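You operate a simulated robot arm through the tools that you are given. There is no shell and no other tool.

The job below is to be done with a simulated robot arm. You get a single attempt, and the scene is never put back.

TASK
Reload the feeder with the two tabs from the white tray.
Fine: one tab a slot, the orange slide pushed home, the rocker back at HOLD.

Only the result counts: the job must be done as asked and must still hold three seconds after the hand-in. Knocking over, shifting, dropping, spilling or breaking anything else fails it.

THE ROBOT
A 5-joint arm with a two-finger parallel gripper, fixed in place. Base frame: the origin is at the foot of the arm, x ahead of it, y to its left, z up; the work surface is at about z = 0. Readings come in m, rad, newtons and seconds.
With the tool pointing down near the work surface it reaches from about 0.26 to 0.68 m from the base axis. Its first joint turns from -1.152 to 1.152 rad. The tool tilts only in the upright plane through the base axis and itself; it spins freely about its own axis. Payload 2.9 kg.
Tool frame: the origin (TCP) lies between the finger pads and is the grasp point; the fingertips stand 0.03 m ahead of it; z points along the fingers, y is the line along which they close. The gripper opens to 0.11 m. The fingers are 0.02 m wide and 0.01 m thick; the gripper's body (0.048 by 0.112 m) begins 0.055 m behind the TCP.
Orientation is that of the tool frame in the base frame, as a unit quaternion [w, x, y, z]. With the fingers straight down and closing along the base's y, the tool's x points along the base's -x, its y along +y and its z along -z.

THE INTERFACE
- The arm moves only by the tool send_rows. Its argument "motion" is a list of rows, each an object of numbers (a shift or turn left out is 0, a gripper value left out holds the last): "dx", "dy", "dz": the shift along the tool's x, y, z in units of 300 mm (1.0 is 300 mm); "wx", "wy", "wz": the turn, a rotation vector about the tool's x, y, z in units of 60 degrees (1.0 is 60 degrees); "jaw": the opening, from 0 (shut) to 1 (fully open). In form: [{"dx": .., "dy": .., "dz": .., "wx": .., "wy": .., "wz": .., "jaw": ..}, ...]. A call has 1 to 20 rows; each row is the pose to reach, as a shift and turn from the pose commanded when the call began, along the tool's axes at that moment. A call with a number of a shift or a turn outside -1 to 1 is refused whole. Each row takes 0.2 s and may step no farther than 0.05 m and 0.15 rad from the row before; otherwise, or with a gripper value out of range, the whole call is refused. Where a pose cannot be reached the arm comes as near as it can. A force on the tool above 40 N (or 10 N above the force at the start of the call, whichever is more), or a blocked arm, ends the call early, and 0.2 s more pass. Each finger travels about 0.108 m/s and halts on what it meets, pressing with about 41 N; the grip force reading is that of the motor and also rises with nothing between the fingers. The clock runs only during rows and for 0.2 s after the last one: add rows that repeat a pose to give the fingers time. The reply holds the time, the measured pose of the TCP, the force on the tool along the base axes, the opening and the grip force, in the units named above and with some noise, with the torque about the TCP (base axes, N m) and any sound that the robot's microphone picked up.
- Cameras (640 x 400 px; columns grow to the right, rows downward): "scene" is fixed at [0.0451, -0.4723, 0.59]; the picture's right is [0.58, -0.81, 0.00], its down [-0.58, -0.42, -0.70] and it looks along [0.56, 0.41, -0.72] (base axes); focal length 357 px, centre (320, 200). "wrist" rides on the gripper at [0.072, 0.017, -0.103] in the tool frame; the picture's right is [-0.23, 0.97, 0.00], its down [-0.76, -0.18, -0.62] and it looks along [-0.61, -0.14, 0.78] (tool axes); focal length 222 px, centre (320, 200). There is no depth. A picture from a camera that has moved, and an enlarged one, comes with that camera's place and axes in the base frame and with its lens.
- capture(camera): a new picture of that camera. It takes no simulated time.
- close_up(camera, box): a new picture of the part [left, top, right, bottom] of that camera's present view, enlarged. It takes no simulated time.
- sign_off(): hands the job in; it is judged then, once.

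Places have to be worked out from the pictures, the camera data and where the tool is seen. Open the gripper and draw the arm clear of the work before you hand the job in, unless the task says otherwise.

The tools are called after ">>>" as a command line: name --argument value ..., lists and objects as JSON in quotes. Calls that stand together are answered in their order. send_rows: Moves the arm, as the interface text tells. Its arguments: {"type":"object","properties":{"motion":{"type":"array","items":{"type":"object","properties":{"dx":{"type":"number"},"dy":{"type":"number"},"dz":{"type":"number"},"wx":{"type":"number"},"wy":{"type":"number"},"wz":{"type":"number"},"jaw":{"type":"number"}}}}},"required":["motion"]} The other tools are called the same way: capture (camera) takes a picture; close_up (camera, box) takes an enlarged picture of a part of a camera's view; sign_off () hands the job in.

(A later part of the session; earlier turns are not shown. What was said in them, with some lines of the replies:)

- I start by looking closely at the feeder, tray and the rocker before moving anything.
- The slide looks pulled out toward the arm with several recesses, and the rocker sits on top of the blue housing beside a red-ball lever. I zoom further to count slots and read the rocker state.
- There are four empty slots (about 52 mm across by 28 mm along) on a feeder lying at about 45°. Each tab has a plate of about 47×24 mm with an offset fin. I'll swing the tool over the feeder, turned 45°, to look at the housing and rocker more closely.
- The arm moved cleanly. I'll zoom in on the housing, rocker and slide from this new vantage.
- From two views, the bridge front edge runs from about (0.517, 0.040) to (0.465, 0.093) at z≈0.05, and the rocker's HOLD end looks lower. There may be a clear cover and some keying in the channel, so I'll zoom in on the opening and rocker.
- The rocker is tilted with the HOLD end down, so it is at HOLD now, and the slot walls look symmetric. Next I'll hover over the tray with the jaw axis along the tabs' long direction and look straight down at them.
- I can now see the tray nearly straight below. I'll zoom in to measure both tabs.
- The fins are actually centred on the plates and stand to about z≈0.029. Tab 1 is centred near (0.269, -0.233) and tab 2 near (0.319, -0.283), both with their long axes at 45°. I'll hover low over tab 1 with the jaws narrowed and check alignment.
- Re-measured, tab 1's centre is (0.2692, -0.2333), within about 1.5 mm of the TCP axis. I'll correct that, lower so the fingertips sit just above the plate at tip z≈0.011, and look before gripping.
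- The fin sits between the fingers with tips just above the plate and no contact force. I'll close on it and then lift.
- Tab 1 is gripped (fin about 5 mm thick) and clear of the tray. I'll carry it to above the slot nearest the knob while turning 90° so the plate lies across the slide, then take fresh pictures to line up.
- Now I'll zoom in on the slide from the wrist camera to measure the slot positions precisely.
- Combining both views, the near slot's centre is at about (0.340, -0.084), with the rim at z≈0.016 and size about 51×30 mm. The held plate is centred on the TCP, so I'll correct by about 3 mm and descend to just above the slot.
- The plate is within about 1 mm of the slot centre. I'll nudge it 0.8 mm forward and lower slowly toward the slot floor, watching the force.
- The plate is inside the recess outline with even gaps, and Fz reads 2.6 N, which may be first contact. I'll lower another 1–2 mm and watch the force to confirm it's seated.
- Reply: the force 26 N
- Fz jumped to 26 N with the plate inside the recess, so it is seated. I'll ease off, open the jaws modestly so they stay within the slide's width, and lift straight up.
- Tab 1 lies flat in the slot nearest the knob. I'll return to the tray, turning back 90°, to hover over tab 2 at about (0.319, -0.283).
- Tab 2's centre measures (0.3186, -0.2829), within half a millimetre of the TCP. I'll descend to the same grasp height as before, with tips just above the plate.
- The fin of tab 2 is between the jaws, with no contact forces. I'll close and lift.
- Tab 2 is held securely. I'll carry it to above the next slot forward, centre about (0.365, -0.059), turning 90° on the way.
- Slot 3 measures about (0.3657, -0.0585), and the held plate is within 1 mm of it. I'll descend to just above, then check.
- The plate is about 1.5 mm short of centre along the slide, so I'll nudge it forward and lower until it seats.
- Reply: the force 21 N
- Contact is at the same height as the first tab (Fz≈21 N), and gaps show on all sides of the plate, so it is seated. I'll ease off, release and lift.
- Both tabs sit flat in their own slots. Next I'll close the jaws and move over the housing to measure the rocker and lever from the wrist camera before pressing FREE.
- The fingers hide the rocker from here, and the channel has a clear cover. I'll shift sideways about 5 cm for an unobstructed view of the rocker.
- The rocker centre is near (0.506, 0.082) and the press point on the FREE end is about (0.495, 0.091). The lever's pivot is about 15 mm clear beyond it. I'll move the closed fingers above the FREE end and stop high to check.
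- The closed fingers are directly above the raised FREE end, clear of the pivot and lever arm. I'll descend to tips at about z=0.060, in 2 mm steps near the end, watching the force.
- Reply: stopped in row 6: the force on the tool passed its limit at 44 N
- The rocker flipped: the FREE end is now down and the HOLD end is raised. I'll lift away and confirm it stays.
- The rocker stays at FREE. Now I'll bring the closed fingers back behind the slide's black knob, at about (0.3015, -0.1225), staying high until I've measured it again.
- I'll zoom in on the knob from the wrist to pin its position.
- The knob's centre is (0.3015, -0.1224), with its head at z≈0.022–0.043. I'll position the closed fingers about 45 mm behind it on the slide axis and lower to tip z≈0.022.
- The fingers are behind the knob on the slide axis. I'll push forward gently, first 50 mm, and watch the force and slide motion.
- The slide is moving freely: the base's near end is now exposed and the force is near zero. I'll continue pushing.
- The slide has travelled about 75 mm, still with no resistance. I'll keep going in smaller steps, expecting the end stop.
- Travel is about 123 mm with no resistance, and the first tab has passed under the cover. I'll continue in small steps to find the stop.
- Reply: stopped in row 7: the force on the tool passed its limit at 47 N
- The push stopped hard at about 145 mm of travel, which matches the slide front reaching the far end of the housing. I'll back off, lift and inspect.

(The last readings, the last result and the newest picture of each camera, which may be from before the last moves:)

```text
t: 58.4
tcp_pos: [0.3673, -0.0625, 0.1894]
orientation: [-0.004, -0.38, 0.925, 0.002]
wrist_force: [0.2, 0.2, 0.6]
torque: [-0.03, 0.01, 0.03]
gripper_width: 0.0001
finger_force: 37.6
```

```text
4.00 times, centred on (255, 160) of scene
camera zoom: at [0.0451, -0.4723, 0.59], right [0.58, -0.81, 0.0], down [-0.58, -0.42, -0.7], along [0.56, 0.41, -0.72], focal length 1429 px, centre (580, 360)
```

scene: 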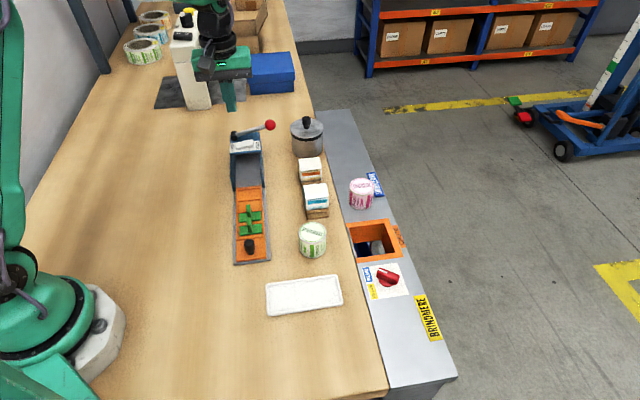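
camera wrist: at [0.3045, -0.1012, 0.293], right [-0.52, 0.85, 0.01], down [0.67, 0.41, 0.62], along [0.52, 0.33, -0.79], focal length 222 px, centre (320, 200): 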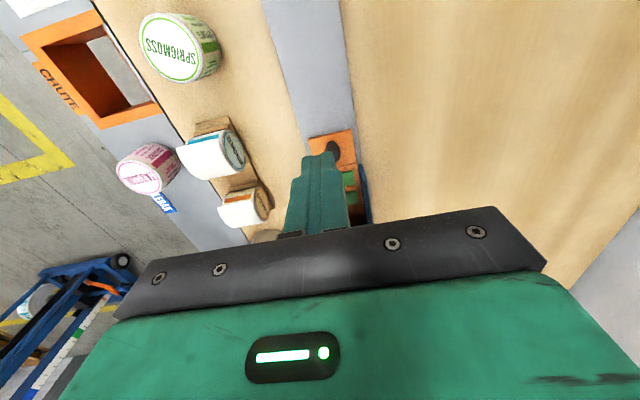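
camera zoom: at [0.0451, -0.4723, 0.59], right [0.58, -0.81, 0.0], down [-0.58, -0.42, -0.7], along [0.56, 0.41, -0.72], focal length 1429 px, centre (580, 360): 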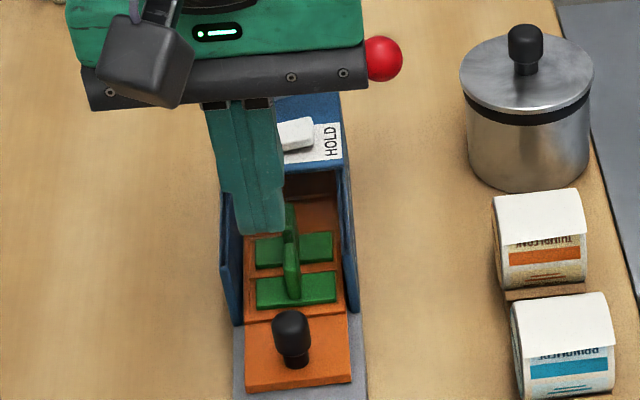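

The slide is deep in the housing with both tabs still in their slots. I'll move the gripper sideways for an unobstructed look at whether it is fully home.

>>> send_rows --motion '[{"dy": 0.15}, {"dy": 0.3}, {"dy": 0.4}, {"dy": 0.4}]'

>>> close_up --camera "scene" --box '[215, 110, 295, 210]'

>>> close_up --camera "scene" --box '[226, 140, 276, 220]'

>>> capture --camera "wrist"

```text
t: 59.4
tcp_pos: [0.2806, 0.0251, 0.19]
orientation: [-0.005, -0.38, 0.925, 0.001]
wrist_force: [-0.5, 0.1, -0.4]
torque: [-0.03, 0.01, 0.01]
gripper_width: 0.0
finger_force: 37.7
```

```text
4.00 times, centred on (255, 160) of scene
camera zoom: at [0.0451, -0.4723, 0.59], right [0.58, -0.81, 0.0], down [-0.58, -0.42, -0.7], along [0.56, 0.41, -0.72], focal length 1429 px, centre (580, 360)
```

zoom: 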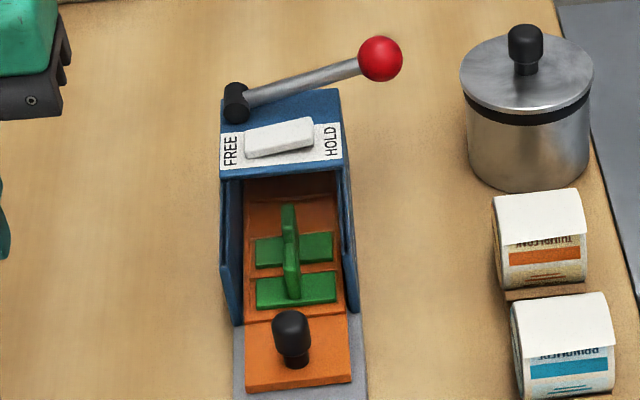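

```text
5.00 times, centred on (251, 180) of scene
camera zoom: at [0.0451, -0.4723, 0.59], right [0.58, -0.81, 0.0], down [-0.58, -0.42, -0.7], along [0.56, 0.41, -0.72], focal length 1786 px, centre (665, 300)
```

zoom: 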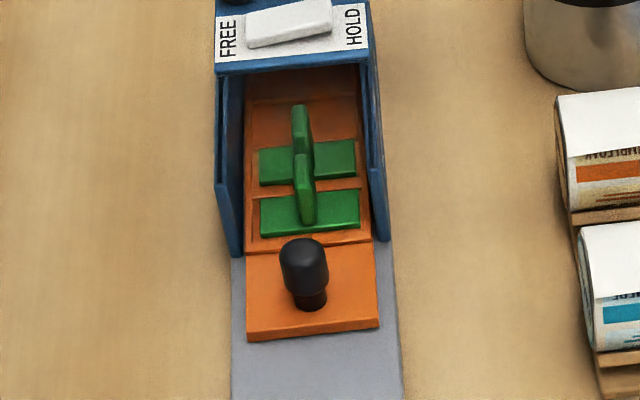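

```text
taken
camera wrist: at [0.219, -0.0131, 0.2926], right [-0.52, 0.85, 0.0], down [0.67, 0.41, 0.62], along [0.52, 0.32, -0.79], focal length 222 px, centre (320, 200)
```

wrist: 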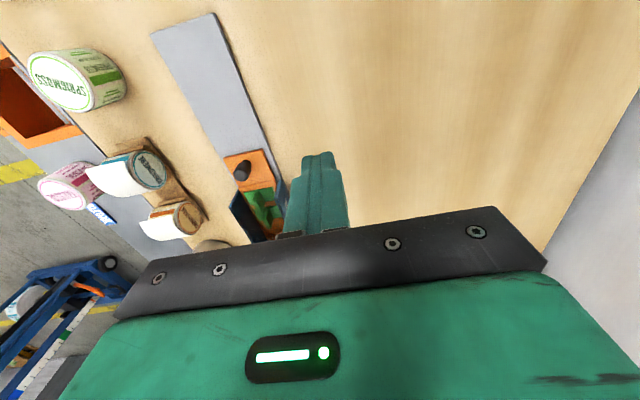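

The step between rim and handle is right at the housing mouth, which fits home. To be sure, I'll go back and press again in about 1 mm steps and compare where it blocks.

>>> send_rows --motion '[{"dy": -0.15}, {"dy": -0.3}, {"dy": -0.4}, {"dy": -0.4, "dz": 0.15}, {"dy": -0.4, "dz": 0.3}, {"dy": -0.4, "dz": 0.4}, {"dy": -0.4, "dz": 0.45}, {"dy": -0.4, "dz": 0.45}]'

>>> send_rows --motion '[{"dx": -0.04}, {"dx": -0.08}, {"dx": -0.1}, {"dx": -0.107}, {"dx": -0.112}, {"dx": -0.116}, {"dx": -0.12}, {"dx": -0.124}, {"dx": -0.128}, {"dx": -0.132}, {"dx": -0.136}, {"dx": -0.14}]'

>>> close_up --camera "scene" --box '[215, 140, 295, 220]'

```text
t: 61.2
tcp_pos: [0.3644, -0.0609, 0.052]
orientation: [-0.004, -0.38, 0.925, 0.003]
wrist_force: [-0.2, -0.2, -0.5]
torque: [-0.02, 0.0, 0.01]
gripper_width: 0.0
finger_force: 37.7
```

```text
t: 63.2
tcp_pos: [0.3886, -0.0356, 0.052]
orientation: [-0.008, -0.377, 0.926, 0.004]
wrist_force: [-2.9, -6.2, 2.6]
torque: [-0.07, 0.11, 0.01]
gripper_width: 0.0
finger_force: 37.8
stopped in row 10: the force on the tool passed its limit at 43 N (the readings are from after the stop); the commanded pose is now the measured one
```

```text
5.00 times, centred on (255, 180) of scene
camera zoom: at [0.0451, -0.4723, 0.59], right [0.58, -0.81, 0.0], down [-0.58, -0.42, -0.7], along [0.56, 0.41, -0.72], focal length 1786 px, centre (645, 300)
```

zoom: 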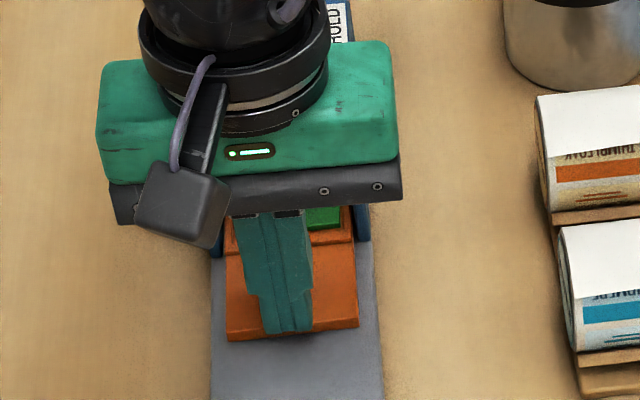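

It blocked again at the same spot (within about 1 mm), so the slide is against its hard stop. I'll back off, straighten the slight tool twist, and rise.

>>> send_rows --motion '[{"dx": 0.03}, {"dx": 0.08}, {"dx": 0.12}, {"dx": 0.12, "dz": -0.1, "wx": 0.004, "wy": -0.004, "wz": -0.004}, {"dx": 0.12, "dz": -0.22, "wx": 0.009, "wy": -0.008, "wz": -0.008}, {"dx": 0.12, "dz": -0.35, "wx": 0.013, "wy": -0.011, "wz": -0.012}, {"dx": 0.12, "dz": -0.45, "wx": 0.013, "wy": -0.011, "wz": -0.012}, {"dx": 0.12, "dz": -0.45, "wx": 0.013, "wy": -0.011, "wz": -0.012}]'

```text
t: 65.0
tcp_pos: [0.3643, -0.0612, 0.187]
orientation: [0.0, -0.383, 0.924, 0.0]
wrist_force: [-0.1, -0.8, -0.2]
torque: [-0.01, 0.0, -0.02]
gripper_width: 0.0001
finger_force: 37.4
```

The tool is straight again and raised. I'll move above the rocker's raised HOLD end, about (0.514, 0.070), and check alignment before pressing.

>>> send_rows --motion '[{"dx": -0.14, "dy": -0.01}, {"dx": -0.28, "dy": -0.02}, {"dx": -0.42, "dy": -0.03}, {"dx": -0.56, "dy": -0.04}, {"dx": -0.6613, "dy": -0.0443}, {"dx": -0.6613, "dy": -0.0443, "dz": 0.1}, {"dx": -0.6613, "dy": -0.0443, "dz": 0.19}, {"dx": -0.6613, "dy": -0.0443, "dz": 0.19}, {"dx": -0.6613, "dy": -0.0443, "dz": 0.19}]'

>>> close_up --camera "wrist" --box '[260, 70, 400, 230]'

>>> close_up --camera "scene" --box '[216, 96, 286, 176]'

```text
t: 67.0
tcp_pos: [0.5136, 0.0735, 0.1317]
orientation: [0.001, -0.383, 0.924, 0.0]
wrist_force: [-0.5, 0.0, 0.8]
torque: [0.02, -0.01, 0.01]
gripper_width: 0.0001
finger_force: 37.5
```

```text
2.50 times, centred on (330, 150) of wrist
camera zoom: at [0.4511, 0.0353, 0.2345], right [-0.53, 0.85, 0.0], down [0.66, 0.41, 0.62], along [0.53, 0.33, -0.78], focal length 555 px, centre (295, 325)
```

zoom: 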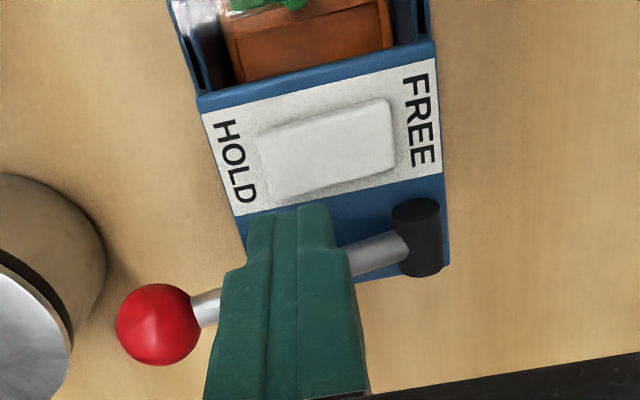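

```text
5.00 times, centred on (251, 136) of scene
camera zoom: at [0.0451, -0.4723, 0.59], right [0.58, -0.81, 0.0], down [-0.58, -0.42, -0.7], along [0.56, 0.41, -0.72], focal length 1786 px, centre (665, 520)
```

zoom: 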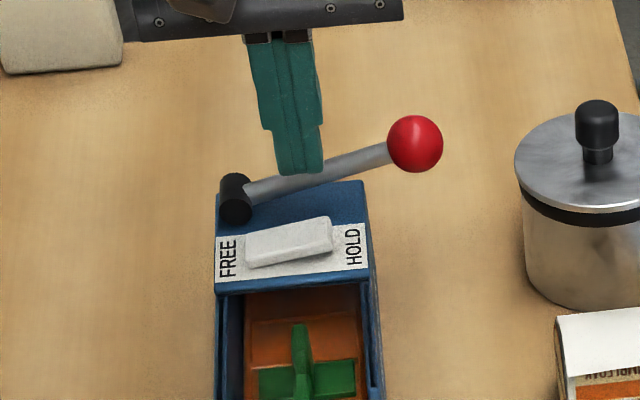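

The fingers are about 6 mm too far forward and 4 mm toward the centre. I'll correct that, then press down in small steps on the raised HOLD end.

>>> send_rows --motion '[{"dx": 0.02, "dy": -0.0133}, {"dx": 0.02, "dy": -0.0133, "dz": 0.05}, {"dx": 0.02, "dy": -0.0133, "dz": 0.08}, {"dx": 0.02, "dy": -0.0133, "dz": 0.09}, {"dx": 0.02, "dy": -0.0133, "dz": 0.097}, {"dx": 0.02, "dy": -0.0133, "dz": 0.104}, {"dx": 0.02, "dy": -0.0133, "dz": 0.111}, {"dx": 0.02, "dy": -0.0133, "dz": 0.117}, {"dx": 0.02, "dy": -0.0133, "dz": 0.123}, {"dx": 0.02, "dy": -0.0133, "dz": 0.128}]'

>>> close_up --camera "scene" --box '[226, 110, 276, 160]'

>>> close_up --camera "wrist" --box '[260, 90, 400, 230]'

```text
t: 69.1
tcp_pos: [0.5147, 0.0638, 0.0973]
orientation: [0.002, -0.384, 0.923, 0.0]
wrist_force: [-3.4, 1.7, 5.4]
torque: [-0.01, 0.08, 0.0]
gripper_width: 0.0001
finger_force: 37.7
stopped in row 10: the force on the tool passed its limit at 43 N (the readings are from after the stop); the commanded pose is now the measured one
```

```text
8.00 times, centred on (251, 135) of scene
camera zoom: at [0.0451, -0.4723, 0.59], right [0.58, -0.81, 0.0], down [-0.58, -0.42, -0.7], along [0.57, 0.41, -0.72], focal length 2858 px, centre (872, 720)
```

zoom: 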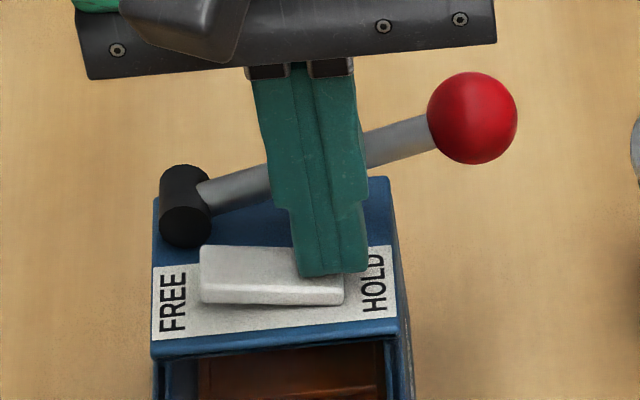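

```text
2.86 times, centred on (330, 160) of wrist
camera zoom: at [0.4516, 0.0249, 0.1999], right [-0.53, 0.85, 0.0], down [0.66, 0.41, 0.63], along [0.53, 0.33, -0.78], focal length 635 px, centre (291, 314)
```

zoom: 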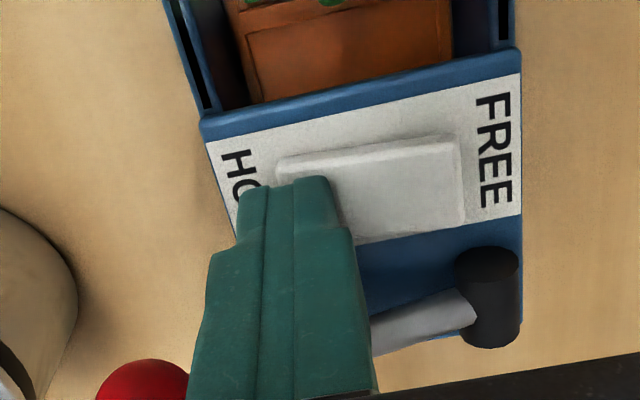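

The rocker has flipped back to HOLD, with its HOLD end down at the same depth the FREE end reached. I'll lift straight up, move clear, open the gripper and inspect everything.

>>> send_rows --motion '[{"dz": -0.03}, {"dz": -0.1}, {"dz": -0.2}, {"dz": -0.33}, {"dz": -0.45}, {"dz": -0.45}]'

>>> send_rows --motion '[{"dx": 0.1, "dy": 0.1}, {"dx": 0.2, "dy": 0.2}, {"dx": 0.3, "dy": 0.3}, {"dx": 0.4, "dy": 0.4}, {"dx": 0.5, "dy": 0.5, "jaw": 0.5}, {"dx": 0.5, "dy": 0.5, "jaw": 1}, {"dx": 0.5, "dy": 0.5, "jaw": 1}, {"dx": 0.5, "dy": 0.5, "jaw": 1}]'

>>> capture --camera "scene"

>>> close_up --camera "scene" --box '[226, 110, 276, 160]'

>>> close_up --camera "scene" --box '[220, 140, 290, 225]'

```text
t: 70.5
tcp_pos: [0.5147, 0.0639, 0.2317]
orientation: [0.001, -0.383, 0.924, 0.0]
wrist_force: [-0.3, -0.5, 0.3]
torque: [0.03, -0.01, 0.01]
gripper_width: 0.0
finger_force: 37.9
```

```text
t: 72.3
tcp_pos: [0.2998, 0.064, 0.2324]
orientation: [0.001, -0.384, 0.923, 0.0]
wrist_force: [-0.1, -0.1, -0.1]
torque: [0.03, 0.01, -0.01]
gripper_width: 0.1098
finger_force: 0.0
```

```text
taken
```

scene: 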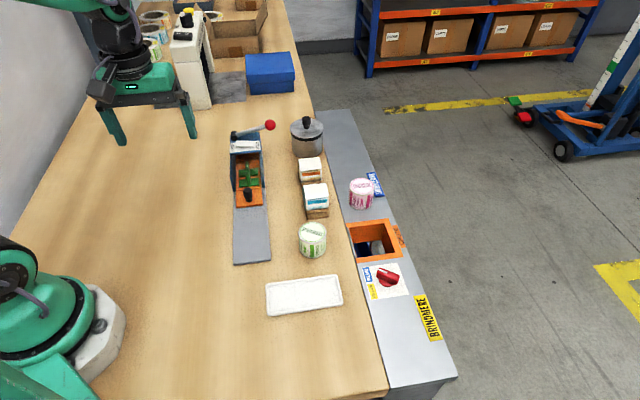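

```text
8.00 times, centred on (251, 135) of scene
camera zoom: at [0.0451, -0.4723, 0.59], right [0.58, -0.81, 0.0], down [-0.58, -0.42, -0.7], along [0.56, 0.41, -0.72], focal length 2858 px, centre (872, 720)
```

zoom: 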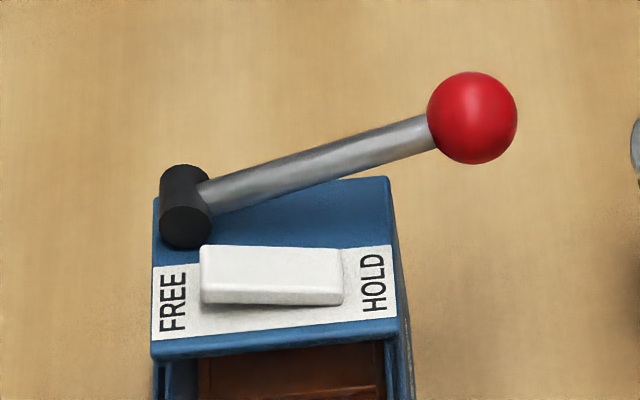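

```text
4.71 times, centred on (255, 182) of scene
camera zoom: at [0.0451, -0.4723, 0.59], right [0.58, -0.81, 0.0], down [-0.58, -0.42, -0.7], along [0.56, 0.41, -0.72], focal length 1681 px, centre (626, 282)
```

zoom: 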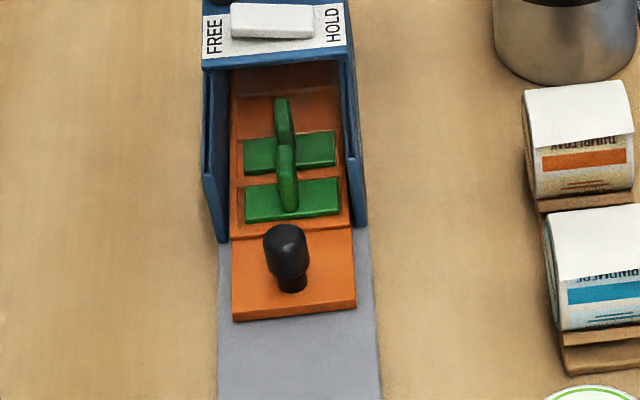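

The rocker is at HOLD exactly as it was at the start, and the slide is at the stop with both tabs flat in their slots. One last wrist look before I hand in.

>>> capture --camera "wrist"

>>> close_up --camera "scene" --box '[232, 145, 272, 195]'

```text
taken
camera wrist: at [0.2365, 0.0252, 0.335], right [-0.53, 0.85, 0.0], down [0.66, 0.41, 0.62], along [0.53, 0.33, -0.78], focal length 222 px, centre (320, 200)
```

wrist: 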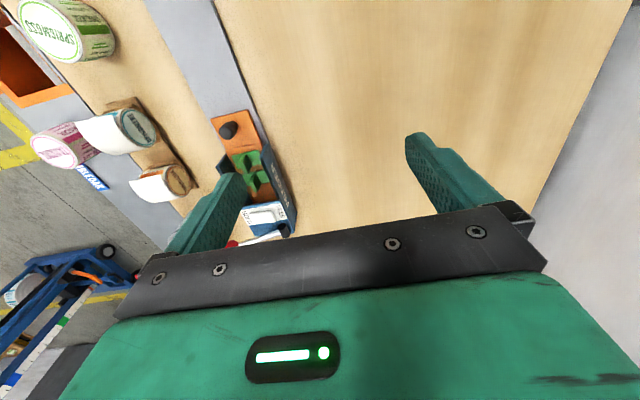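

```text
8.00 times, centred on (252, 170) of scene
camera zoom: at [0.0451, -0.4723, 0.59], right [0.58, -0.81, 0.0], down [-0.58, -0.42, -0.7], along [0.56, 0.41, -0.72], focal length 2858 px, centre (864, 440)
```

zoom: 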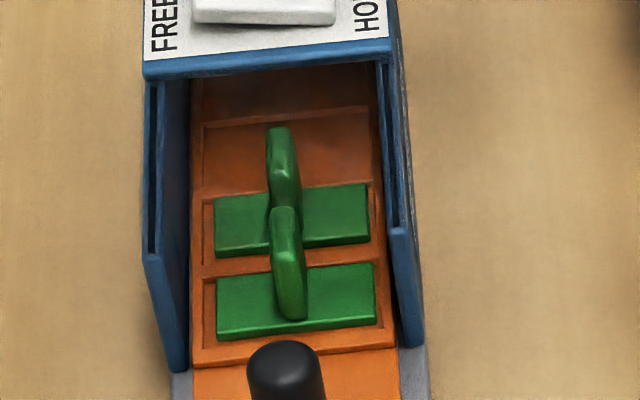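

Both tabs lie flat in separate slots, the slide is at its stop, and the rocker is at HOLD. The gripper is open and clear, and nothing else has moved, so I'm handing in.

>>> sign_off

```text
The job is handed in.
```

The feeder is reloaded and the job is handed in; I haven't seen the judge's verdict.

- **Tabs:** both tabs from the white tray lie flat, one each in the two slots nearest the knob. The two front slots are empty.
- **Slide:** it is pushed home. I pushed it twice, and both times it stopped hard at the same spot after about 145 mm of travel. The step before the handle sits right at the mouth of the housing.
- **Rocker:** it started at HOLD, so I pressed it to FREE to move the slide and then back. It looks the same as it did at the start.

I did not touch the red-ball lever, and in the pictures nothing else has moved. The gripper is open and clear of the feeder.
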